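You operate a simulated robot arm through the tools that you are given. There is no shell and no other tool. Be economical: measure what you need, move in short steps, check, and stop when the job is done.

The job below is to be done with a simulated robot arm. You get a single attempt, and the scene is never put back.

## Task
Send the carton that holds tomatoes into the rear run and the empty one into the other.
Fine: stop the belt after the first, swing the long paddle over, lift the side board at R32 into the brackets, run the second, and stop again.

Only the result counts: the job must be done as asked and must still hold three seconds after the hand-in. Knocking over, shifting, dropping, spilling or breaking anything else fails it.

## Robot
A 6-joint arm with a two-finger parallel gripper on a trunk, on a base that drives. Base frame: it is fixed to the floor where the robot stands at the start and does not move with it; the origin is under the middle of the robot, x ahead of it, y to its left, z up. Readings come in m, rad, newtons and seconds.
With the tool pointing down near the work surface it reaches from about 0.18 to 0.76 m from the robot's upright axis, wherever it stands. Its first joint turns from -2.897 to 2.897 rad. Places, roughly: board brackets [2.4, 2.1, 0.6]; carton [2.25, 1.5, 0.5]; left gate [2.3, 1.1, 0.8]; left ramp [2.3, 1.1, 0.8]; left short paddle [1.9, 1.3, 0.6]; long belt [1.9, 0.8, 0.6]; middle gate [2.1, 0.8, 0.8]; middle ramp [2.1, 0.8, 0.8]; middle short paddle [1.7, 1, 0.6]; right gate [1.9, 0.5, 0.8]; right ramp [1.8, 0.5, 0.8]; right short paddle [1.5, 0.7, 0.6]; side board [2.5, 1.75, 0.75]; tomato (6x6x5 cm) [1.6, 0.7, 0.6]. Payload 3.91 kg.
Tool frame: the origin (TCP) lies between the finger pads and is the grasp point; the fingertips stand 0.03 m ahead of it; z points along the fingers, y is the line along which they close. Largest opening 0.11 m; finger width 0.02, thickness 0.01; the body of the gripper, 0.048 by 0.112 m, starts 0.055 m behind the TCP.
Orientation is told as [roll, pitch, yaw] about the base's x, y, z axes, in that order, counted from this pose: with the fingers straight down and closing along the base's y, the tool's x points along the base's -x, its y along +y and its z along -z.

## Interface
- The arm moves only by the tool move_arm. Its argument "series" is one flat list of numbers, 7 for each row, row after row: the shift along the tool's x, y, z in m, then the turn, a rotation vector about the tool's x, y, z in rad, then the opening, from 0 (shut) to 1 (fully open). In form: [tx, ty, tz, wx, wy, wz, fingers, tx, ty, tz, wx, wy, wz, fingers, ...]. A call has 1 to 20 rows; each row is the pose to reach, as a shift and turn from the pose commanded when the call began, along the tool's axes at that moment. A row lasts 0.2 s, in which the tool goes at most 0.05 m and 0.15 rad; a call with a longer step from one row to the next is refused whole, and so is a gripper value outside its range. A pose out of reach is approached as far as the arm can. The call stops where the force on the tool passes 90 N (or 10 N more than at its start, if that is more) or the arm is blocked; 0.2 s more then pass. Each finger travels about 0.045 m/s and halts on what it meets, pressing with about 22 N; the grip force reading is that of the motor and also rises with nothing between the fingers. The clock runs only during rows and for 0.2 s after the last one: add rows that repeat a pose to give the fingers time. The reply holds the time, the measured pose of the TCP, the force on the tool along the base axes, the opening and the grip force, in the units named above and with some noise, with the torque about the TCP (base axes, N m) and any sound that the robot's microphone picked up.
- Cameras (640 x 400 px; columns grow to the right, rows downward): "scene" is now at [0.0192, 0.1172, 1.3175]; the picture's right is [-0.41, -0.91, 0.00], its down [-0.56, 0.25, -0.79] and it looks along [0.72, -0.32, -0.61] (base axes); focal length 255 px, centre (320, 200). "wrist" rides on the gripper at [0.071, 0.022, -0.107] in the tool frame; the picture's right is [-0.29, 0.96, 0.00], its down [-0.76, -0.23, -0.61] and it looks along [-0.58, -0.18, 0.79] (tool axes); focal length 243 px, centre (320, 200). There is no depth. A picture from a camera that has moved, and an enlarged one, comes with that camera's place and axes in the base frame and with its lens.
- snapshot(camera): a new picture of that camera. The clock stands still meanwhile.
- lift_body(by): slides the trunk up (or, below 0, down) by that many m; the arm and the scene camera ride with it, the base frame stays. It gives what a move gives, with no picture.
- base_move(legs): drives the robot by 1 to 6 legs, each [ahead, left, turn to the left] in m, m and rad, along the robot's own axes; the way and the turn of a leg run together, so that a leg with both is an arc; at most 1.5 m and 3.142 rad a leg. The arm and the cameras ride along, it lands a little off, and it stops where it bumps. It gives what a move gives.
- aim_head(pan, tilt): turns the head with the scene camera to pan (to the left, within 1.501 rad either way) and tilt (down, from -0.506 to 1.204), counted from straight ahead of the robot. It gives what a move gives.
- zoom(camera, box): a new picture of the part [left, top, right, bottom] of that camera's present view, enlarged. The clock stands still meanwhile.
- sign_off(): hands the job in; it is judged then, once.

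Go step by step. Nothing tells you exact positions but the pictures and the camera data: compare them with the known pose of the tool, close in by small moves and look again before you grip or let go. The budget is 120 turns and 82 pictures, counting those below and the enlarged ones. Unless the task says otherwise, let go and move clear before handing in, and close with one line.

The tools are called after "Emit:" as a command line: name --argument value ..., lists and objects as JSON in quotes. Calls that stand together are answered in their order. move_arm: Moves the arm, as the interface text tells. Its arguments: {"type":"object","properties":{"series":{"type":"array","items":{"type":"number"}}},"required":["series"]} The other tools are called the same way: lift_body (by) slides the trunk up or down; base_move (legs) drives the base; aim_head (pan, tilt) turns the head that bears the scene camera; snapshot (camera) takes a picture; zoom (camera, box) takes an enlarged picture of a part of a camera's view; sign_off () hands the job in.

At the start:

```text
clock: 0.0
tcp_pos: [0.3895, -0.0838, 0.8775]
orientation: [0.0, 0.0, 0.0]
ft_force: [1.0, 0.0, 0.1]
torque: [0.0, 0.01, 0.01]
opening: 0.11
gripper_force: 0.2
trunk travel left (down, up): [-0.275, 0.315]
robot x, y, heading: [-0.0043, -0.0011, -0.002]
head pan, tilt: [-0.422, 0.661]
```

scene: 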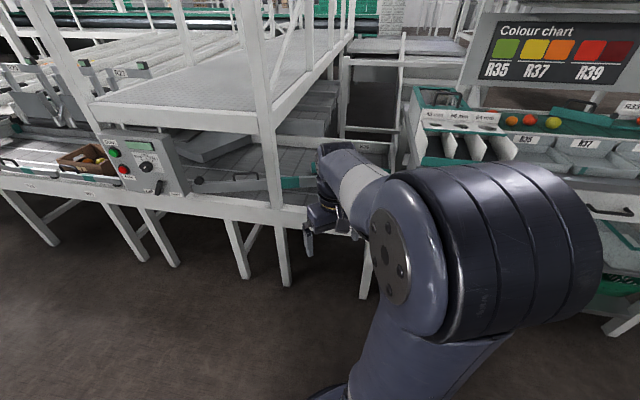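
wrist: 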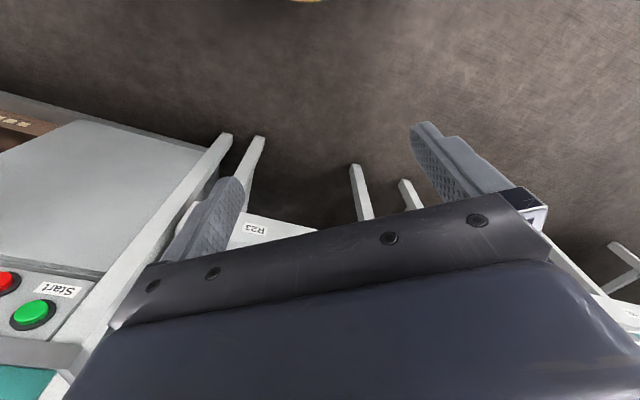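

I see a packing line ahead and to the left, with a control box and a carton holding produce. I'll look around first with the head.

Emit:
aim_head --pan 0.5 --tilt 0.3

Emit:
snapshot --camera "scene"

```text
clock: 1.2
tcp_pos: [0.3885, -0.0823, 0.8773]
orientation: [0.0, 0.0, 0.001]
ft_force: [-0.7, 0.0, 0.0]
torque: [0.0, 0.0, 0.01]
opening: 0.11
gripper_force: 0.1
trunk travel left (down, up): [-0.275, 0.315]
robot x, y, heading: [0.0012, -0.0004, -0.0]
head pan, tilt: [0.499, 0.3]
```

```text
79 pictures are left
camera scene: at [0.0224, 0.1973, 1.3502], right [0.48, -0.88, 0.0], down [-0.26, -0.14, -0.96], along [0.84, 0.46, -0.3], focal length 255 px, centre (320, 200)
```

scene: 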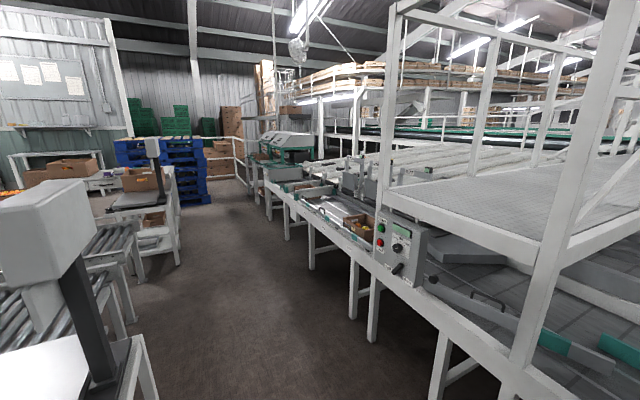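

Emit:
zoom --camera "scene" --box '[240, 130, 480, 280]'

Emit:
zoom --camera "scene" --box '[360, 180, 640, 355]'

```text
2.67 times, centred on (360, 205) of scene
camera zoom: at [0.0224, 0.1973, 1.3502], right [0.48, -0.88, 0.0], down [-0.26, -0.14, -0.96], along [0.84, 0.46, -0.3], focal length 681 px, centre (213, 187)
```

zoom: 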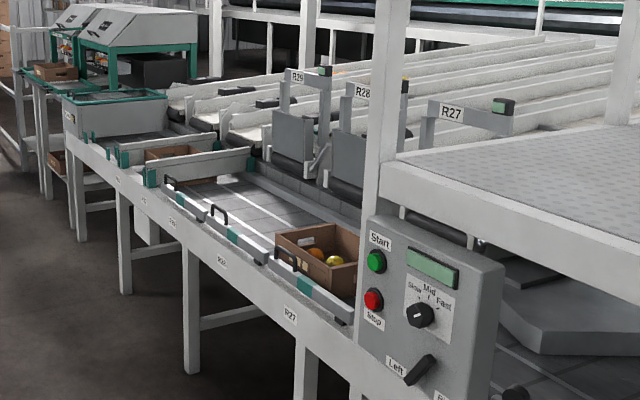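

```text
2.29 times, centred on (500, 268) of scene
camera zoom: at [0.0224, 0.1973, 1.3502], right [0.48, -0.88, 0.0], down [-0.26, -0.14, -0.96], along [0.84, 0.46, -0.3], focal length 584 px, centre (-91, 46)
```

zoom: 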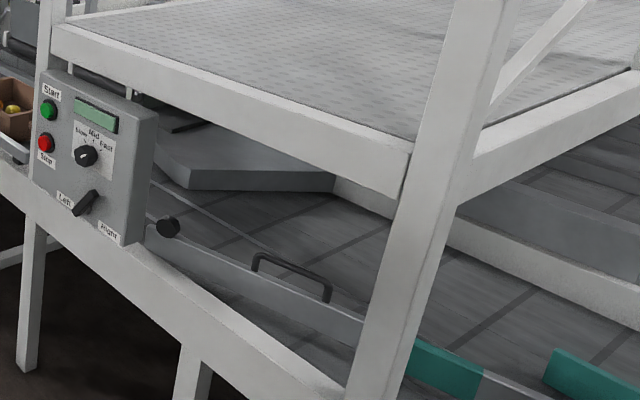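

The belt runs diagonally (roughly along (0.59, 0.80)); I'll turn to face it and slide left along the aisle for a better look.

Emit:
base_move --legs '[[0, 0, -0.63], [0, 1.0, 0]]'

Emit:
aim_head --pan 0.3 --tilt 0.6

Emit:
snapshot --camera "scene"

```text
clock: 8.2
tcp_pos: [0.8603, 0.5084, 0.8781]
orientation: [-0.001, 0.001, -0.65]
ft_force: [0.2, 0.5, 0.1]
torque: [0.0, -0.01, -0.01]
opening: 0.1099
gripper_force: 0.0
trunk travel left (down, up): [-0.275, 0.315]
robot x, y, heading: [0.6036, 0.8093, -0.654]
head pan, tilt: [0.499, 0.3]
```

```text
clock: 8.9
tcp_pos: [0.861, 0.509, 0.8761]
orientation: [0.0, -0.001, -0.651]
ft_force: [-0.7, -0.1, -0.2]
torque: [-0.02, 0.0, 0.0]
opening: 0.11
gripper_force: 0.1
trunk travel left (down, up): [-0.275, 0.315]
robot x, y, heading: [0.6029, 0.813, -0.66]
head pan, tilt: [0.3, 0.6]
```

```text
76 pictures are left
camera scene: at [0.7301, 0.9376, 1.3229], right [-0.34, -0.94, 0.0], down [-0.53, 0.19, -0.83], along [0.78, -0.28, -0.56], focal length 255 px, centre (320, 200)
```

scene: 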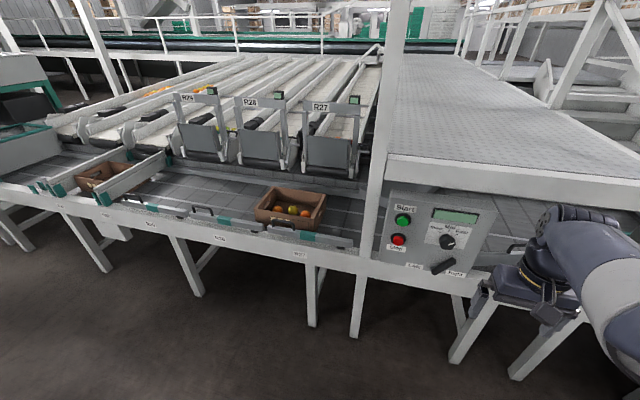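

Emit:
zoom --camera "scene" --box '[0, 80, 256, 240]'

Emit:
zoom --camera "scene" --box '[160, 80, 384, 270]'

Emit:
zoom --camera "scene" --box '[370, 180, 530, 280]'

```text
2.50 times, centred on (128, 160) of scene
camera zoom: at [0.7301, 0.9376, 1.3229], right [-0.34, -0.94, 0.0], down [-0.53, 0.19, -0.83], along [0.78, -0.28, -0.56], focal length 639 px, centre (800, 300)
```

zoom: 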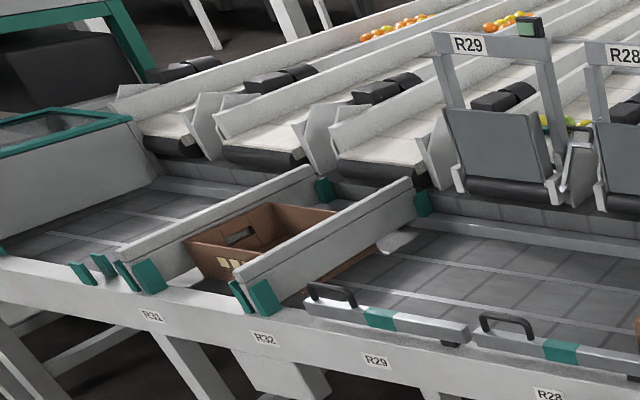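

```text
2.11 times, centred on (272, 175) of scene
camera zoom: at [0.7301, 0.9376, 1.3229], right [-0.34, -0.94, 0.0], down [-0.53, 0.19, -0.83], along [0.78, -0.28, -0.56], focal length 538 px, centre (421, 253)
```

zoom: 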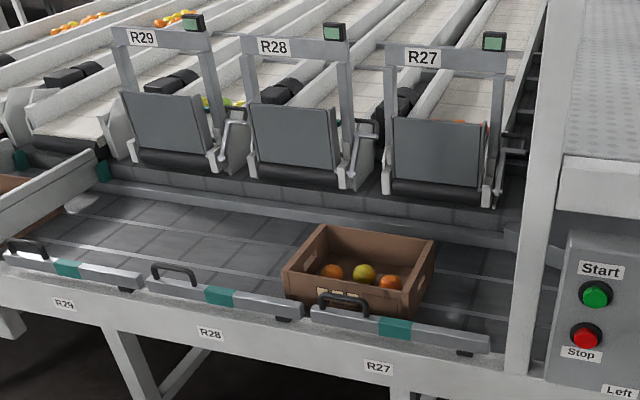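

```text
4.00 times, centred on (450, 230) of scene
camera zoom: at [0.7301, 0.9376, 1.3229], right [-0.34, -0.94, 0.0], down [-0.53, 0.19, -0.83], along [0.78, -0.28, -0.56], focal length 1022 px, centre (-200, 80)
```

zoom: 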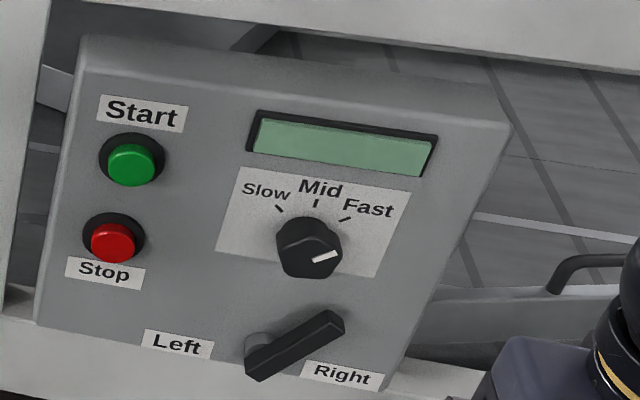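

I see the tomato carton at R27, an empty carton between two cross boards at R31/R32, and the control box. I need to see the right end of the belt (runs and long paddle), so I slide right.

Emit:
base_move --legs '[[0, -0.7, 0.04]]'

Emit:
aim_head --pan 0.0 --tilt 0.5

Emit:
snapshot --camera "scene"

```text
clock: 12.9
tcp_pos: [0.4442, -0.0649, 0.8767]
orientation: [-0.001, 0.0, -0.615]
ft_force: [-0.1, -0.2, -0.6]
torque: [-0.01, 0.0, -0.01]
opening: 0.1099
gripper_force: 0.0
trunk travel left (down, up): [-0.275, 0.315]
robot x, y, heading: [0.1733, 0.2285, -0.617]
head pan, tilt: [0.3, 0.6]
```

```text
clock: 13.7
tcp_pos: [0.4456, -0.0635, 0.8782]
orientation: [0.0, 0.002, -0.617]
ft_force: [-0.2, 0.0, -0.8]
torque: [0.03, -0.01, -0.01]
opening: 0.1098
gripper_force: 0.0
trunk travel left (down, up): [-0.275, 0.315]
robot x, y, heading: [0.1732, 0.2248, -0.618]
head pan, tilt: [0.0, 0.499]
```

```text
72 pictures are left
camera scene: at [0.2888, 0.3344, 1.3319], right [-0.58, -0.82, 0.0], down [-0.39, 0.28, -0.88], along [0.72, -0.51, -0.48], focal length 255 px, centre (320, 200)
```

scene: 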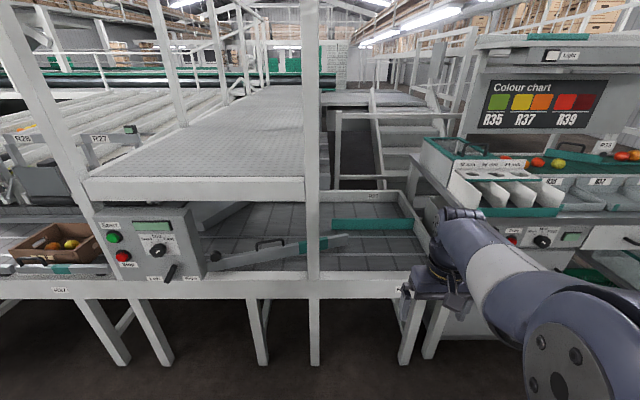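

Emit:
zoom --camera "scene" --box '[170, 170, 450, 310]'

Emit:
zoom --camera "scene" --box '[95, 210, 215, 290]'

```text
2.29 times, centred on (310, 240) of scene
camera zoom: at [0.2888, 0.3344, 1.3319], right [-0.58, -0.82, 0.0], down [-0.39, 0.28, -0.88], along [0.72, -0.51, -0.48], focal length 584 px, centre (343, 109)
```

zoom: 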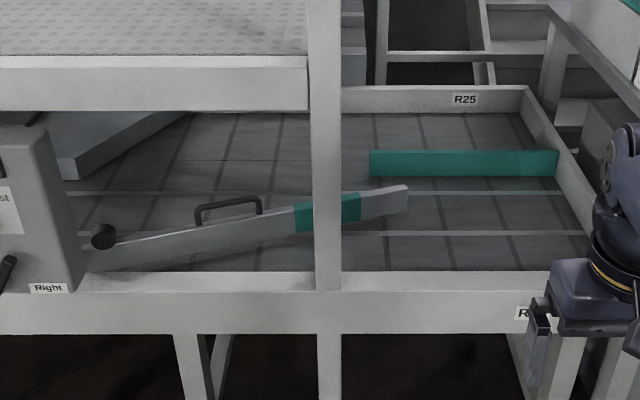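

```text
5.00 times, centred on (155, 250) of scene
camera zoom: at [0.2888, 0.3344, 1.3319], right [-0.58, -0.82, 0.0], down [-0.39, 0.28, -0.88], along [0.72, -0.51, -0.48], focal length 1277 px, centre (1145, -50)
```

zoom: 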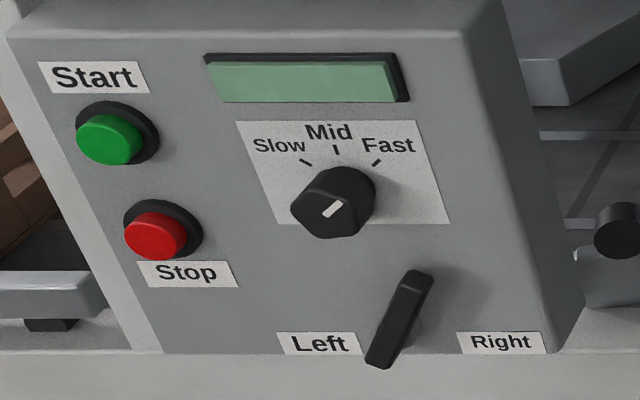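

The right end has two runs split by a teal divider (rear one R25); the long paddle is pivoted at the front beside the control box, and now stands only partway. Next I check the lever head-on.

Emit:
base_move --legs '[[0.08, 0.65, 0.0]]'

Emit:
aim_head --pan 0.0 --tilt 0.75

Emit:
snapshot --camera "scene"

```text
clock: 17.3
tcp_pos: [0.8866, 0.4202, 0.8778]
orientation: [-0.001, 0.002, -0.618]
ft_force: [0.0, 0.4, -0.7]
torque: [0.02, 0.01, 0.02]
opening: 0.11
gripper_force: 0.0
trunk travel left (down, up): [-0.275, 0.315]
robot x, y, heading: [0.6162, 0.7153, -0.626]
head pan, tilt: [0.0, 0.499]
```

```text
clock: 18.1
tcp_pos: [0.8877, 0.4212, 0.8771]
orientation: [0.0, -0.001, -0.617]
ft_force: [0.5, 0.1, -0.2]
torque: [-0.02, -0.02, -0.02]
opening: 0.1098
gripper_force: 0.2
trunk travel left (down, up): [-0.275, 0.315]
robot x, y, heading: [0.6151, 0.715, -0.618]
head pan, tilt: [0.0, 0.75]
```

```text
69 pictures are left
camera scene: at [0.7252, 0.8248, 1.31], right [-0.58, -0.82, 0.0], down [-0.56, 0.39, -0.73], along [0.6, -0.42, -0.68], focal length 255 px, centre (320, 200)
```

scene: 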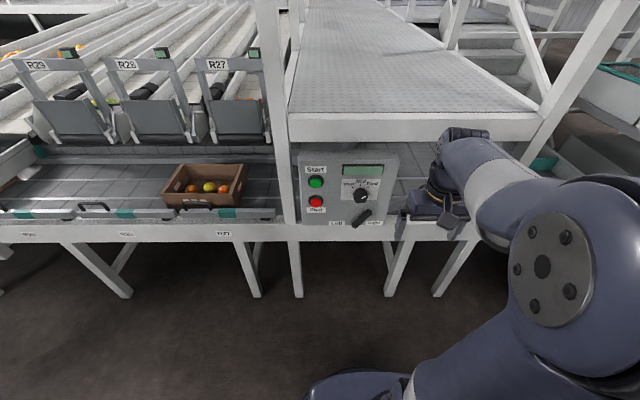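

Emit:
zoom --camera "scene" --box '[290, 150, 402, 232]'

Emit:
zoom --camera "scene" --box '[130, 130, 300, 250]'

```text
4.88 times, centred on (346, 191) of scene
camera zoom: at [0.7252, 0.8248, 1.31], right [-0.58, -0.82, 0.0], down [-0.56, 0.39, -0.73], along [0.6, -0.42, -0.68], focal length 1246 px, centre (193, 244)
```

zoom: 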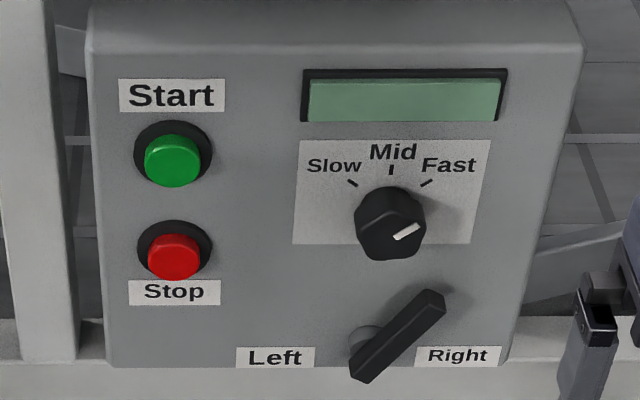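

```text
3.33 times, centred on (215, 190) of scene
camera zoom: at [0.7252, 0.8248, 1.31], right [-0.58, -0.82, 0.0], down [-0.56, 0.39, -0.73], along [0.6, -0.42, -0.68], focal length 852 px, centre (670, 233)
```

zoom: 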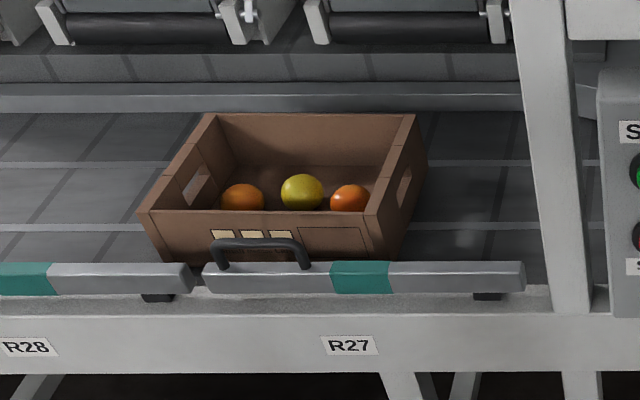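

Lever points to Right and speed to Fast; to be safe I'll first turn the speed knob down. I rotate the tool to horizontal, pointing at the panel (knob ≈ (1.13, 0.39, 0.79)).

Emit:
move_arm --series '[0, 0, 0, 0, -0.143, 0, 0.9, 0, 0, 0, 0, -0.286, 0, 0.8, 0, 0, 0, 0, -0.428, 0, 0.7, 0, 0, 0, 0, -0.571, 0, 0.6, 0, 0, 0, 0, -0.714, 0, 0.6, 0, 0, 0, 0, -0.857, 0, 0.6, 0, 0, 0, 0, -1.0, 0, 0.6, 0, 0, 0, 0, -1.142, 0, 0.6, 0, 0, 0, 0, -1.285, 0, 0.6, 0, 0, 0, 0, -1.428, 0, 0.6, 0, 0, 0, 0, -1.571, 0, 0.6, 0, 0, 0, 0, -1.571, 0, 0.6]'

Emit:
snapshot --camera "scene"

Emit:
snapshot --camera "wrist"

```text
clock: 20.7
tcp_pos: [0.8879, 0.4212, 0.8775]
orientation: [-2.585, -1.569, 1.966]
ft_force: [0.0, 0.1, 0.2]
torque: [-0.01, 0.0, 0.01]
opening: 0.0659
gripper_force: 0.1
trunk travel left (down, up): [-0.275, 0.315]
robot x, y, heading: [0.6163, 0.7147, -0.616]
head pan, tilt: [0.0, 0.75]
```

```text
66 pictures are left
camera scene: at [0.7251, 0.8247, 1.3099], right [-0.58, -0.82, 0.0], down [-0.56, 0.39, -0.73], along [0.6, -0.42, -0.68], focal length 255 px, centre (320, 200)
```

scene: 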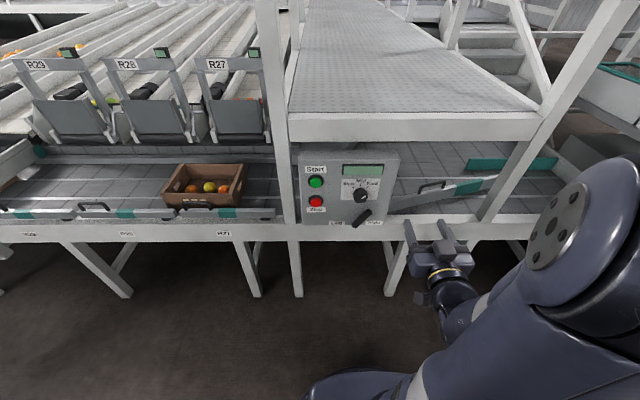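

```text
65 pictures are left
camera wrist: at [0.8139, 0.5015, 0.8066], right [0.55, 0.78, 0.29], down [-0.63, 0.17, 0.76], along [0.54, -0.6, 0.58], focal length 243 px, centre (320, 200)
```

wrist: 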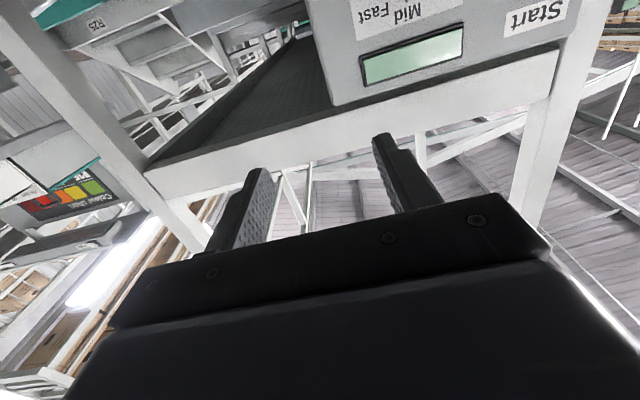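

Tool is horizontal now (tool x down, y left, z toward the panel). I line up in front of the knob with the fingers pre-turned +45°.

Emit:
move_arm --series '[0.015, 0.019, 0.02, 0, 0, 0.131, 0.65, 0.03, 0.038, 0.04, 0, 0, 0.262, 0.65, 0.045, 0.057, 0.06, 0, 0, 0.393, 0.65, 0.06, 0.077, 0.08, 0, 0, 0.524, 0.65, 0.075, 0.096, 0.1, 0, 0, 0.655, 0.65, 0.09, 0.115, 0.12, 0, 0, 0.785, 0.65, 0.09, 0.115, 0.12, 0, 0, 0.785, 0.65]'

Emit:
zoom --camera "scene" --box '[280, 140, 440, 260]'

Emit:
snapshot --camera "wrist"

```text
clock: 22.3
tcp_pos: [0.9855, 0.3773, 0.7922]
orientation: [1.572, -0.783, -2.18]
ft_force: [0.3, -0.4, 0.0]
torque: [0.01, -0.01, -0.01]
opening: 0.0715
gripper_force: 0.0
out of reach, approached as far as the arm can: row 3, 4, 5, 6, 7
trunk travel left (down, up): [-0.275, 0.315]
robot x, y, heading: [0.6168, 0.7128, -0.623]
head pan, tilt: [0.0, 0.75]
```

```text
3.33 times, centred on (360, 200) of scene
camera zoom: at [0.7251, 0.8247, 1.3099], right [-0.58, -0.82, 0.0], down [-0.56, 0.39, -0.73], along [0.6, -0.42, -0.68], focal length 852 px, centre (187, 200)
```

zoom: 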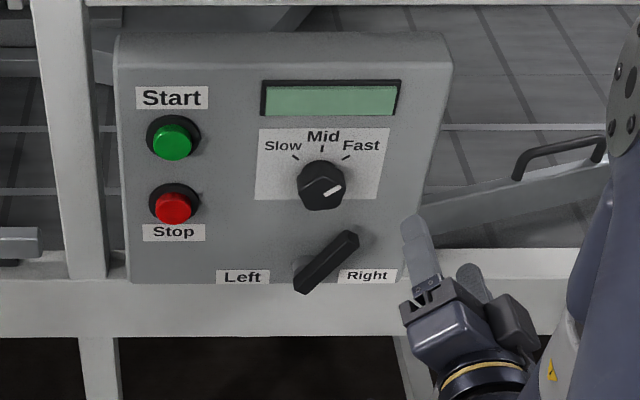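

```text
63 pictures are left
camera wrist: at [0.9365, 0.493, 0.7572], right [0.27, 0.39, 0.88], down [-0.9, -0.23, 0.37], along [0.34, -0.89, 0.29], focal length 243 px, centre (320, 200)
```

wrist: 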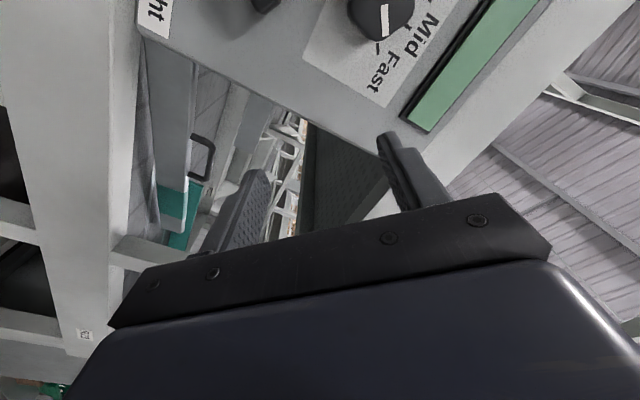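

The arm couldn't reach so far left from here (TCP stopped at lateral ~0.88 instead of 0.97). I'll shift the base left and a bit back instead.

Emit:
base_move --legs '[[-0.06, 0.1, 0.0]]'

Emit:
move_arm --series '[0, 0, 0, 0, 0, 0, 0.65]'

```text
clock: 23.5
tcp_pos: [0.9939, 0.4927, 0.7922]
orientation: [1.569, -0.785, -2.181]
ft_force: [0.0, 1.1, -0.4]
torque: [-0.04, -0.02, 0.02]
opening: 0.0716
gripper_force: 0.1
trunk travel left (down, up): [-0.275, 0.315]
robot x, y, heading: [0.6266, 0.8262, -0.618]
head pan, tilt: [0.0, 0.75]
```

```text
clock: 23.9
tcp_pos: [0.9927, 0.493, 0.7929]
orientation: [1.57, -0.787, -2.18]
ft_force: [0.1, 0.0, -0.6]
torque: [0.02, -0.03, 0.01]
opening: 0.0717
gripper_force: 0.0
trunk travel left (down, up): [-0.275, 0.315]
robot x, y, heading: [0.6317, 0.8298, -0.618]
head pan, tilt: [0.0, 0.75]
```

Now TCP is aligned laterally with the knob (s≈0.976). Advance toward it and check.

Emit:
move_arm --series '[0, 0, 0.04, 0, 0, 0, 0.65, 0, 0, 0.08, 0, 0, 0, 0.65, 0, 0, 0.1, 0, 0, 0, 0.65]'

Emit:
zoom --camera "scene" --box '[300, 140, 460, 260]'

Emit:
snapshot --camera "wrist"

```text
clock: 24.7
tcp_pos: [1.0659, 0.4249, 0.7917]
orientation: [1.568, -0.786, -2.169]
ft_force: [0.2, -0.3, 0.0]
torque: [-0.02, -0.02, -0.02]
opening: 0.0712
gripper_force: 0.0
out of reach, approached as far as the arm can: row 1, 2, 3
trunk travel left (down, up): [-0.275, 0.315]
robot x, y, heading: [0.6294, 0.8293, -0.621]
head pan, tilt: [0.0, 0.75]
```

```text
3.33 times, centred on (380, 200) of scene
camera zoom: at [0.7343, 0.9414, 1.3099], right [-0.58, -0.82, 0.0], down [-0.56, 0.39, -0.73], along [0.6, -0.42, -0.68], focal length 852 px, centre (120, 200)
```

zoom: 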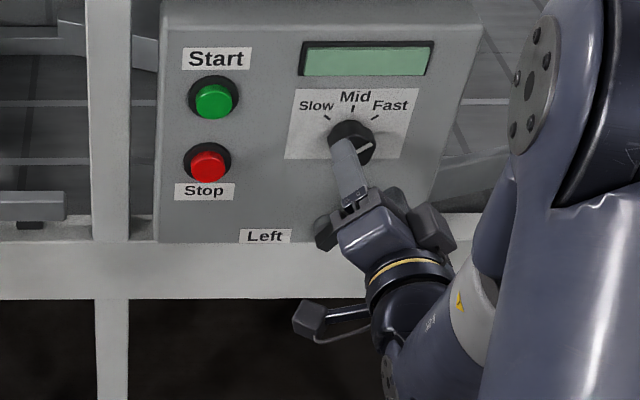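

```text
61 pictures are left
camera wrist: at [1.0154, 0.54, 0.7577], right [0.27, 0.39, 0.88], down [-0.9, -0.24, 0.38], along [0.35, -0.89, 0.29], focal length 243 px, centre (320, 200)
```

wrist: 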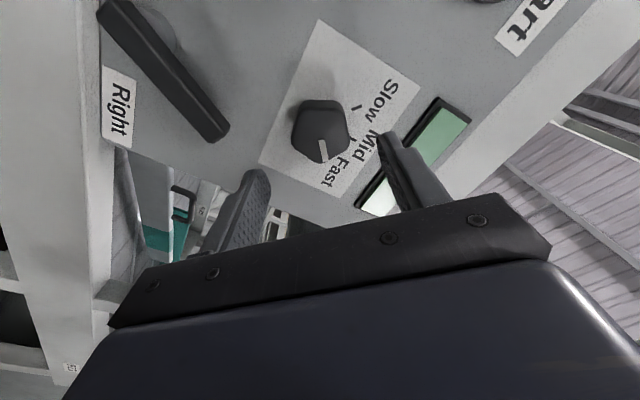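

The knob sits between the fingers (knob s≈0.969, z≈0.791; TCP s≈0.963, z 0.792). Advance 6 cm and close.

Emit:
move_arm --series '[0.004, 0.004, 0.03, 0, 0, 0, 0.6, 0.004, 0.004, 0.06, 0, 0, 0, 0.6, 0.004, 0.004, 0.06, 0, 0, 0, 0.3, 0.004, 0.004, 0.06, 0, 0, 0, 0.25, 0.004, 0.004, 0.06, 0, 0, 0, 0.25, 0.004, 0.004, 0.06, 0, 0, 0, 0.25]'

Emit:
zoom --camera "scene" --box '[300, 140, 460, 260]'

Emit:
snapshot --camera "wrist"

```text
clock: 26.1
tcp_pos: [1.1047, 0.3852, 0.7921]
orientation: [1.565, -0.785, -2.166]
ft_force: [-32.5, 10.1, -8.2]
torque: [1.15, 0.54, -1.85]
opening: 0.0594
gripper_force: 21.9
out of reach, approached as far as the arm can: row 1, 2, 3, 4, 5, 6
trunk travel left (down, up): [-0.275, 0.315]
robot x, y, heading: [0.6236, 0.8309, -0.616]
head pan, tilt: [0.0, 0.75]
```

```text
3.33 times, centred on (380, 200) of scene
camera zoom: at [0.7321, 0.9417, 1.31], right [-0.58, -0.81, 0.0], down [-0.55, 0.4, -0.73], along [0.6, -0.42, -0.68], focal length 852 px, centre (120, 200)
```

zoom: 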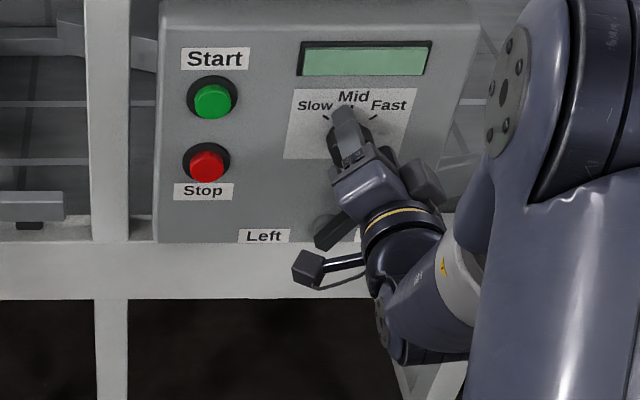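

```text
59 pictures are left
camera wrist: at [1.0558, 0.5006, 0.7582], right [0.27, 0.38, 0.88], down [-0.9, -0.24, 0.38], along [0.35, -0.89, 0.28], focal length 243 px, centre (320, 200)
```

wrist: 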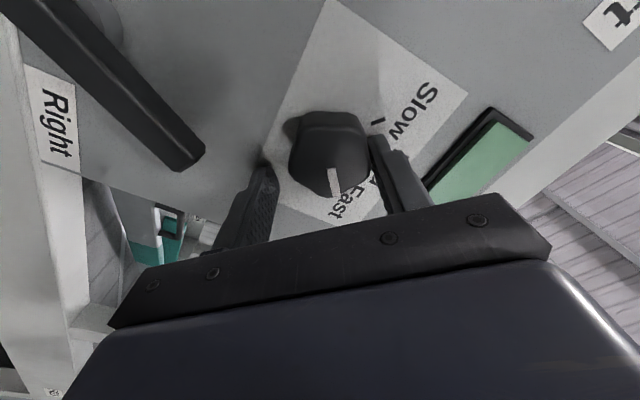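

One finger reached the knob first as the arm sits ~15 mm too far right (limit of the arm here). I open, and move the base left by a few cm.

Emit:
move_arm --series '[0.004, 0.004, 0.06, 0, 0, 0, 0.65, 0.004, 0.004, 0.04, 0, 0, 0, 0.65, 0.0, 0.0, 0.0, 0, 0, 0, 0.65, 0, 0, 0, 0, 0, 0, 0.65]'

Emit:
base_move --legs '[[0.0, 0.06, 0.0]]'

Emit:
move_arm --series '[0, 0, 0, 0, 0, 0, 0.65]'

```text
refused: row 1 steps farther than a row can; nothing moved
```

```text
clock: 27.0
tcp_pos: [1.1124, 0.3956, 0.7927]
orientation: [1.565, -0.776, -2.212]
ft_force: [-3.6, -0.3, -1.4]
torque: [-0.34, -0.45, 0.06]
opening: 0.0424
gripper_force: 15.4
trunk travel left (down, up): [-0.275, 0.315]
robot x, y, heading: [0.6472, 0.8585, -0.624]
head pan, tilt: [0.0, 0.75]
stopped in leg 1: the force on the tool passed its limit (the readings are from after the stop); the commanded pose is now the measured one
```

```text
clock: 27.4
tcp_pos: [1.1115, 0.3969, 0.7914]
orientation: [1.563, -0.775, -2.211]
ft_force: [-9.8, -0.3, -5.3]
torque: [-0.07, -0.01, 0.13]
opening: 0.0676
gripper_force: 0.1
trunk travel left (down, up): [-0.275, 0.315]
robot x, y, heading: [0.6452, 0.8607, -0.629]
head pan, tilt: [0.0, 0.75]
```

By luck the base shift centred the knob (it was gripped at 0.042 opening), and the commanded pose is now the measured one. I close again and check grip.

Emit:
move_arm --series '[0, 0, 0, 0, 0, 0, 0.3, 0, 0, 0, 0, 0, 0, 0.25, 0, 0, 0, 0, 0, 0, 0.25, 0, 0, 0, 0, 0, 0, 0.25, 0, 0, 0, 0, 0, 0, 0.25]'

Emit:
snapshot --camera "wrist"

```text
clock: 28.6
tcp_pos: [1.1131, 0.3974, 0.7921]
orientation: [1.564, -0.776, -2.21]
ft_force: [-6.7, 2.8, -4.3]
torque: [-0.64, -0.84, 0.33]
opening: 0.0424
gripper_force: 44.7
trunk travel left (down, up): [-0.275, 0.315]
robot x, y, heading: [0.6462, 0.8574, -0.627]
head pan, tilt: [0.0, 0.75]
```

```text
58 pictures are left
camera wrist: at [1.0684, 0.5148, 0.7584], right [0.28, 0.37, 0.89], down [-0.91, -0.2, 0.37], along [0.31, -0.91, 0.28], focal length 243 px, centre (320, 200)
```

wrist: 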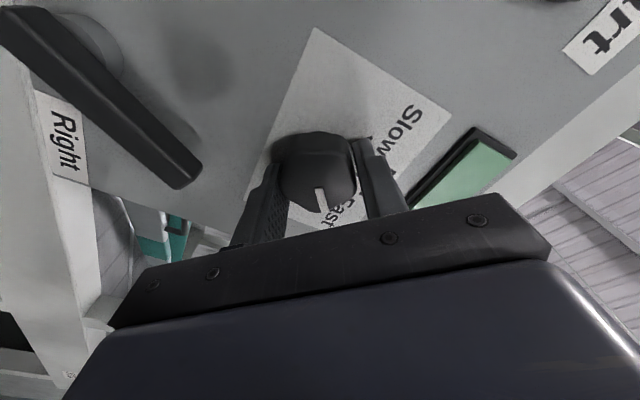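

The knob is held between both fingers. I turn it counter-clockwise by 90° (about −tool z) toward Slow.

Emit:
move_arm --series '[0, 0, 0, 0, 0, -0.14, 0.25, 0, 0, 0, 0, 0, -0.28, 0.25, 0, 0, 0, 0, 0, -0.42, 0.25, 0, 0, 0, 0, 0, -0.56, 0.25, 0, 0, 0, 0, 0, -0.7, 0.25, 0, 0, 0, 0, 0, -0.84, 0.25, 0, 0, 0, 0, 0, -0.98, 0.25, 0, 0, 0, 0, 0, -1.12, 0.25, 0, 0, 0, 0, 0, -1.26, 0.25, 0, 0, 0, 0, 0, -1.4, 0.25, 0, 0, 0, 0, 0, -1.54, 0.25]'

Emit:
zoom --camera "scene" --box '[300, 140, 460, 260]'

Emit:
snapshot --camera "wrist"

```text
clock: 30.5
tcp_pos: [1.1141, 0.3985, 0.7971]
orientation: [-0.706, -1.522, 0.093]
ft_force: [-17.6, 19.6, 7.0]
torque: [-0.54, -0.75, 1.99]
opening: 0.0413
gripper_force: 45.4
out of reach, approached as far as the arm can: row 6, 7, 8, 9
trunk travel left (down, up): [-0.275, 0.315]
robot x, y, heading: [0.6486, 0.8576, -0.622]
head pan, tilt: [0.0, 0.75]
stopped in row 9: the force on the tool passed its limit (the readings are from after the stop); the commanded pose is now the measured one
```

```text
3.33 times, centred on (380, 200) of scene
camera zoom: at [0.7513, 0.9713, 1.3105], right [-0.58, -0.81, 0.0], down [-0.55, 0.4, -0.73], along [0.59, -0.43, -0.68], focal length 852 px, centre (120, 200)
```

zoom: 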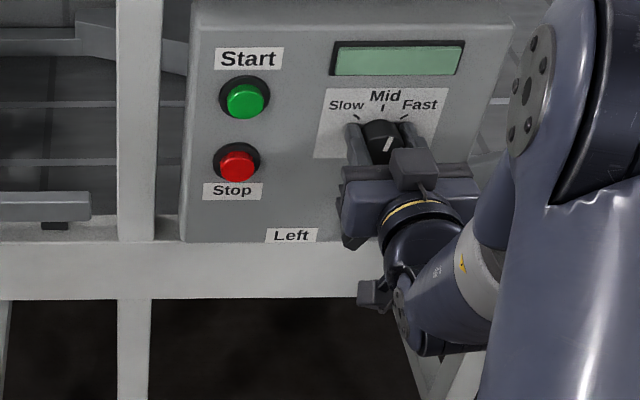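

```text
56 pictures are left
camera wrist: at [1.0377, 0.478, 0.7286], right [0.57, 0.78, 0.26], down [-0.59, 0.17, 0.79], along [0.57, -0.6, 0.56], focal length 243 px, centre (320, 200)
```

wrist: 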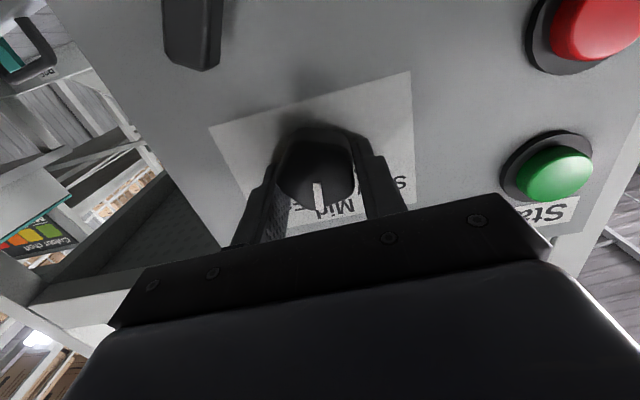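

Knob moved to about Mid before the wrist hit its limit. I'll re-grip once: open, turn the wrist back +50°, close, and turn again to Slow.

Emit:
move_arm --series '[0, 0, 0, 0, 0, 0, 0.6, 0, 0, 0, 0, 0, 0, 0.6, 0, 0, 0, 0, 0, 0.14, 0.6, 0, 0, 0, 0, 0, 0.28, 0.6, 0, 0, 0, 0, 0, 0.42, 0.6, 0, 0, 0, 0, 0, 0.56, 0.6, 0, 0, 0, 0, 0, 0.7, 0.6, 0, 0, 0, 0, 0, 0.84, 0.6, 0, 0, 0, 0, 0, 0.84, 0.3, 0, 0, 0, 0, 0, 0.84, 0.2, 0, 0, 0, 0, 0, 0.84, 0.2, 0, 0, 0, 0, 0, 0.84, 0.2, 0, 0, 0, 0, 0, 0.7, 0.2, 0, 0, 0, 0, 0, 0.56, 0.2, 0, 0, 0, 0, 0, 0.42, 0.2, 0, 0, 0, 0, 0, 0.28, 0.2, 0, 0, 0, 0, 0, 0.14, 0.2, 0, 0, 0, 0, 0, 0.0, 0.2]'

Emit:
zoom --camera "scene" --box '[300, 140, 460, 260]'

```text
clock: 34.3
tcp_pos: [1.1143, 0.3988, 0.8073]
orientation: [-1.266, -1.535, 0.653]
ft_force: [-21.7, 26.6, 52.5]
torque: [-0.15, -2.0, 1.49]
opening: 0.039
gripper_force: 44.6
trunk travel left (down, up): [-0.275, 0.315]
robot x, y, heading: [0.6481, 0.8594, -0.621]
head pan, tilt: [0.0, 0.75]
```

```text
3.33 times, centred on (380, 200) of scene
camera zoom: at [0.7487, 0.9739, 1.3103], right [-0.58, -0.81, 0.0], down [-0.55, 0.4, -0.74], along [0.6, -0.43, -0.68], focal length 852 px, centre (120, 200)
```

zoom: 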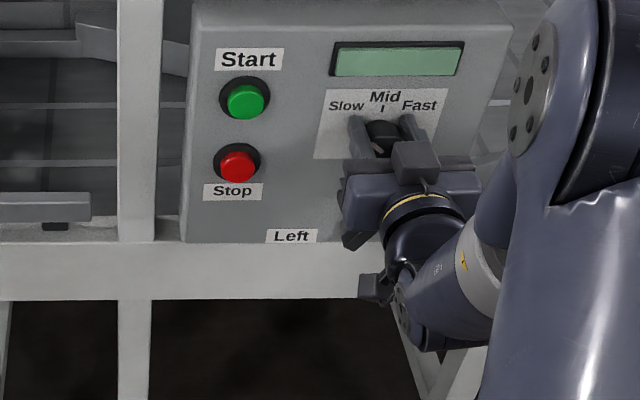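

I release and back off to read the knob.

Emit:
move_arm --series '[0.008, 0, 0, 0, 0, 0, 0.6, 0.008, 0, 0, 0, 0, 0, 0.7, 0.008, 0, 0, 0, 0, 0, 0.7, 0.008, 0, -0.05, 0, 0, 0, 0.7, 0.008, 0, -0.1, 0, 0, 0, 0.4, 0.008, 0, -0.14, 0, 0, 0, 0, 0.008, 0, -0.14, 0, 0, 0, 0]'

Emit:
zoom --camera "scene" --box '[300, 140, 460, 260]'

```text
clock: 35.9
tcp_pos: [1.0004, 0.4644, 0.8079]
orientation: [-0.392, -1.523, -0.219]
ft_force: [0.4, -0.2, -0.3]
torque: [0.01, -0.01, -0.03]
opening: 0.0075
gripper_force: 0.2
out of reach, approached as far as the arm can: row 5, 6, 7
trunk travel left (down, up): [-0.275, 0.315]
robot x, y, heading: [0.6447, 0.8596, -0.625]
head pan, tilt: [0.0, 0.75]
```

```text
3.33 times, centred on (380, 200) of scene
camera zoom: at [0.7535, 0.9689, 1.3099], right [-0.58, -0.81, 0.0], down [-0.55, 0.4, -0.73], along [0.59, -0.43, -0.68], focal length 852 px, centre (120, 200)
```

zoom: 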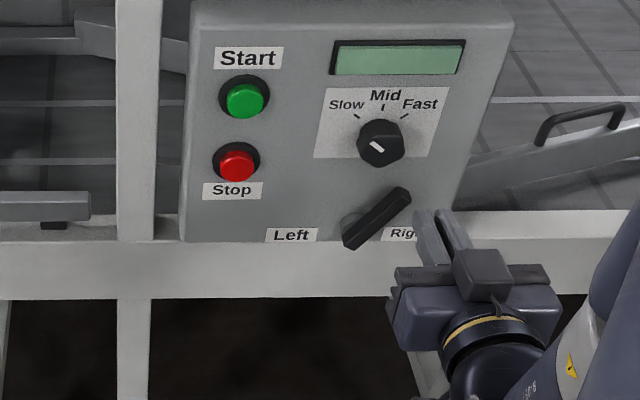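

Knob is at Slow. Now I turn the tool back down, and drive right so I can swing the long paddle fully to the rear from above its tip (right of the post).

Emit:
move_arm --series '[-0.01, 0, -0.02, 0, 0.14, 0, 0, -0.02, 0, -0.04, 0, 0.28, 0, 0, -0.03, 0, -0.06, 0, 0.42, 0, 0, -0.04, 0, -0.07, 0, 0.56, 0, 0, -0.05, 0, -0.07, 0, 0.7, 0, 0, -0.06, 0, -0.07, 0, 0.84, 0, 0, -0.07, 0, -0.07, 0, 0.98, 0, 0, -0.08, 0, -0.07, 0, 1.12, 0, 0, -0.08, 0, -0.07, 0, 1.26, 0, 0, -0.08, 0, -0.07, 0, 1.4, 0, 0, -0.08, 0, -0.07, 0, 1.523, 0, 0]'

Emit:
base_move --legs '[[0.0, -0.8, 0.0]]'

Emit:
aim_head --pan 0.0 --tilt 0.7

Emit:
snapshot --camera "scene"

```text
clock: 38.3
tcp_pos: [0.945, 0.5055, 0.8898]
orientation: [-0.03, -0.004, -0.618]
ft_force: [0.2, -0.2, 0.0]
torque: [0.04, 0.0, -0.01]
opening: 0.0001
gripper_force: 21.5
trunk travel left (down, up): [-0.275, 0.315]
robot x, y, heading: [0.6416, 0.8572, -0.623]
head pan, tilt: [0.0, 0.75]
```

```text
clock: 42.6
tcp_pos: [0.4761, -0.1402, 0.889]
orientation: [-0.03, -0.006, -0.626]
ft_force: [-0.4, -0.7, 0.3]
torque: [-0.02, 0.01, 0.01]
opening: 0.0
gripper_force: 22.2
trunk travel left (down, up): [-0.275, 0.315]
robot x, y, heading: [0.1784, 0.2158, -0.628]
head pan, tilt: [0.0, 0.75]
```

```text
clock: 43.2
tcp_pos: [0.4759, -0.1402, 0.8884]
orientation: [-0.029, -0.007, -0.625]
ft_force: [-0.9, 0.4, 0.7]
torque: [-0.02, 0.03, 0.0]
opening: 0.0002
gripper_force: 21.6
trunk travel left (down, up): [-0.275, 0.315]
robot x, y, heading: [0.1746, 0.2124, -0.637]
head pan, tilt: [0.0, 0.7]
```

```text
53 pictures are left
camera scene: at [0.2887, 0.3231, 1.3141], right [-0.59, -0.81, 0.0], down [-0.52, 0.38, -0.76], along [0.62, -0.45, -0.64], focal length 255 px, centre (320, 200)
```

scene: 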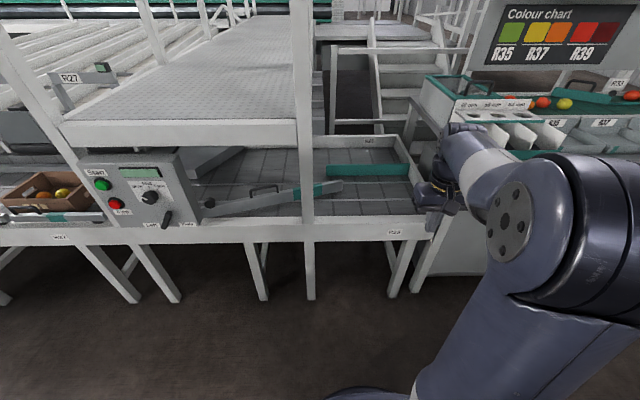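

Paddle tip is around s≈0.33, n≈0.93. I drive forward with the tool raised over the rail, right of the post.

Emit:
base_move --legs '[[0.28, 0.1, 0.015]]'

Emit:
snapshot --camera "scene"

Emit:
snapshot --camera "wrist"

```text
clock: 45.2
tcp_pos: [0.7619, -0.2177, 0.8896]
orientation: [-0.029, -0.007, -0.61]
ft_force: [1.1, -0.5, -0.1]
torque: [-0.02, 0.01, 0.0]
opening: 0.0002
gripper_force: 21.8
trunk travel left (down, up): [-0.275, 0.315]
robot x, y, heading: [0.4622, 0.1328, -0.618]
head pan, tilt: [0.0, 0.7]
```

```text
52 pictures are left
camera scene: at [0.5695, 0.2435, 1.3142], right [-0.58, -0.82, 0.0], down [-0.53, 0.37, -0.77], along [0.62, -0.44, -0.64], focal length 255 px, centre (320, 200)
```

scene: 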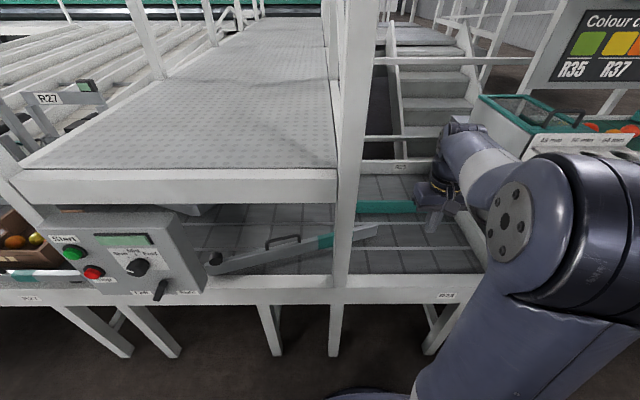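

```text
51 pictures are left
camera wrist: at [0.7199, -0.1553, 0.9955], right [0.79, 0.62, -0.03], down [0.5, -0.61, 0.62], along [0.37, -0.5, -0.78], focal length 243 px, centre (320, 200)
```

wrist: 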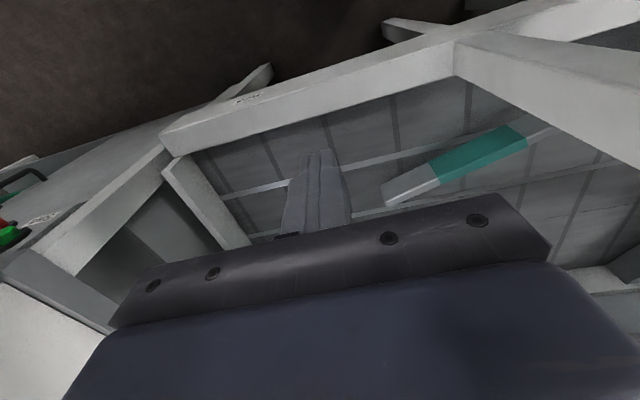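

I'll keep the forearm away from the post: move the arm left first, then shift the base right, so that the arm reaches the tip from the right side.

Emit:
move_arm --series '[0.02, 0.03, 0, 0, 0, 0, 0, 0.02, 0.07, 0, 0, 0, 0, 0, 0.02, 0.1, 0, 0, 0, 0, 0]'

Emit:
base_move --legs '[[0.03, -0.18, 0.0]]'

Emit:
move_arm --series '[-0.02, 0.03, 0, 0, 0, 0, 0, -0.03, 0.07, 0, 0, 0, 0, 0, -0.04, 0.11, 0, 0, 0, 0, 0, -0.06, 0.15, 0, 0, 0, 0, 0, -0.08, 0.18, 0, 0, 0, 0, 0, -0.08, 0.18, 0, 0, 0, 0, 0]'

Emit:
snapshot --camera "scene"

```text
clock: 46.0
tcp_pos: [0.8024, -0.1253, 0.8858]
orientation: [-0.029, -0.005, -0.61]
ft_force: [-0.3, -0.8, -0.9]
torque: [0.01, 0.02, 0.0]
opening: 0.0
gripper_force: 21.9
trunk travel left (down, up): [-0.275, 0.315]
robot x, y, heading: [0.4589, 0.1336, -0.621]
head pan, tilt: [0.0, 0.7]
```

```text
clock: 47.5
tcp_pos: [0.7251, -0.2868, 0.8851]
orientation: [-0.03, -0.007, -0.61]
ft_force: [-0.3, 0.1, -0.3]
torque: [-0.04, 0.02, -0.03]
opening: 0.0
gripper_force: 22.9
trunk travel left (down, up): [-0.275, 0.315]
robot x, y, heading: [0.3838, -0.0282, -0.616]
head pan, tilt: [0.0, 0.7]
```

```text
clock: 48.9
tcp_pos: [0.895, -0.1852, 0.8801]
orientation: [-0.029, -0.007, -0.609]
ft_force: [0.5, 0.3, 0.7]
torque: [-0.01, -0.05, 0.0]
opening: 0.0002
gripper_force: 22.3
trunk travel left (down, up): [-0.275, 0.315]
robot x, y, heading: [0.3817, -0.0271, -0.613]
head pan, tilt: [0.0, 0.7]
```

```text
50 pictures are left
camera scene: at [0.492, 0.0817, 1.3141], right [-0.58, -0.82, 0.0], down [-0.53, 0.37, -0.76], along [0.62, -0.44, -0.64], focal length 255 px, centre (320, 200)
```

scene: 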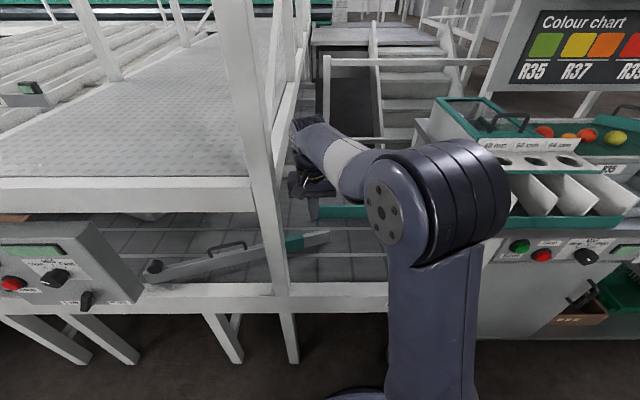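

TCP is at s≈0.367, n≈0.837, in front of the paddle's tip. I lower the closed fingertips into the gap.

Emit:
move_arm --series '[0, 0, 0.045, 0, 0, 0, 0, 0, 0, 0.09, 0, 0, 0, 0, 0, 0, 0.135, 0, 0, 0, 0, 0, 0, 0.18, 0, 0, 0, 0, 0, 0, 0.212, 0, 0, 0, 0]'

Emit:
zoom --camera "scene" --box '[130, 170, 370, 320]'

Emit:
snapshot --camera "wrist"

```text
clock: 50.1
tcp_pos: [0.8942, -0.1939, 0.6679]
orientation: [-0.029, -0.008, -0.612]
ft_force: [-0.9, 0.6, -0.2]
torque: [0.03, 0.02, -0.03]
opening: 0.0001
gripper_force: 22.2
trunk travel left (down, up): [-0.275, 0.315]
robot x, y, heading: [0.3823, -0.0275, -0.62]
head pan, tilt: [0.0, 0.7]
```

```text
2.67 times, centred on (250, 245) of scene
camera zoom: at [0.4917, 0.0817, 1.3142], right [-0.58, -0.82, 0.0], down [-0.53, 0.37, -0.77], along [0.62, -0.44, -0.64], focal length 681 px, centre (507, 80)
```

zoom: 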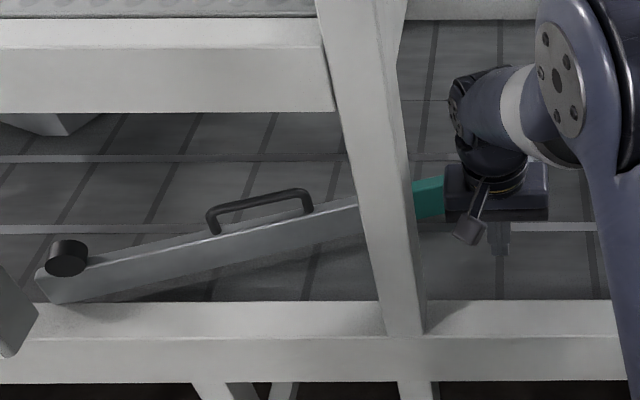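

```text
48 pictures are left
camera wrist: at [0.8511, -0.131, 0.7741], right [0.79, 0.62, -0.03], down [0.5, -0.61, 0.62], along [0.37, -0.5, -0.78], focal length 243 px, centre (320, 200)
```

wrist: 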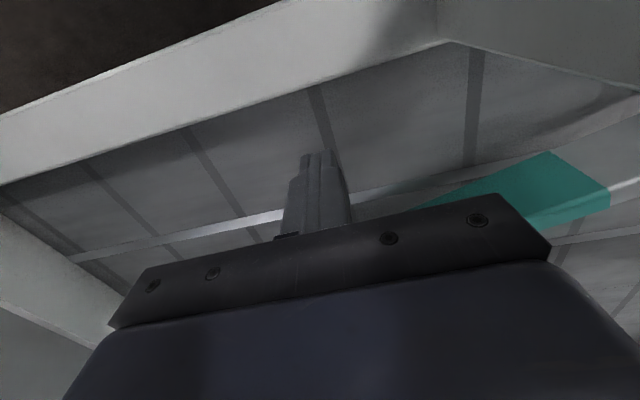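

Fingers are in the gap just in front of the tip. I push the paddle rearward in steps.

Emit:
move_arm --series '[-0.03, 0, 0, 0, 0, 0, 0, -0.06, 0, 0, 0, 0, 0, 0, -0.09, 0, 0, 0, 0, 0, 0, -0.12, 0, 0, 0, 0, 0, 0, -0.14, 0, 0, 0, 0, 0, 0, -0.16, 0, 0, 0, 0, 0, 0, -0.18, 0, 0, 0, 0, 0, 0]'

Emit:
zoom --camera "scene" --box '[130, 170, 370, 320]'

Emit:
snapshot --camera "wrist"

```text
clock: 51.7
tcp_pos: [1.04, -0.294, 0.6692]
orientation: [-0.029, -0.007, -0.613]
ft_force: [1.1, 0.0, -0.4]
torque: [0.0, -0.01, 0.03]
opening: 0.0
gripper_force: 21.8
trunk travel left (down, up): [-0.275, 0.315]
robot x, y, heading: [0.3828, -0.0262, -0.617]
head pan, tilt: [0.0, 0.7]
```

```text
2.67 times, centred on (250, 245) of scene
camera zoom: at [0.4918, 0.0817, 1.3142], right [-0.58, -0.82, 0.0], down [-0.53, 0.37, -0.77], along [0.62, -0.44, -0.64], focal length 681 px, centre (507, 80)
```

zoom: 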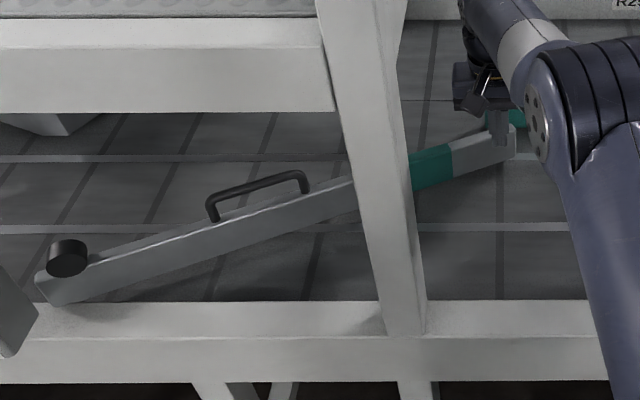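

```text
46 pictures are left
camera wrist: at [0.9962, -0.2319, 0.7758], right [0.79, 0.62, -0.03], down [0.5, -0.61, 0.62], along [0.37, -0.5, -0.78], focal length 243 px, centre (320, 200)
```

wrist: 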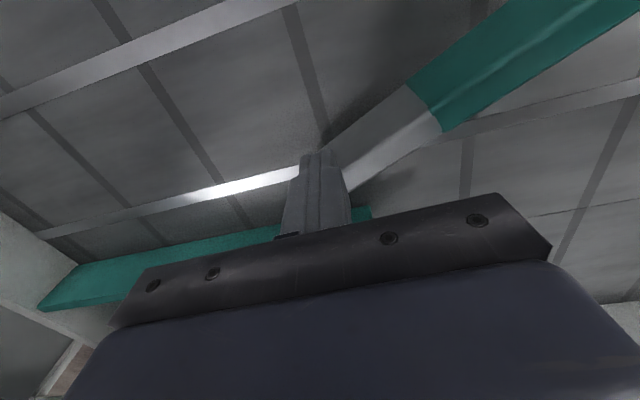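

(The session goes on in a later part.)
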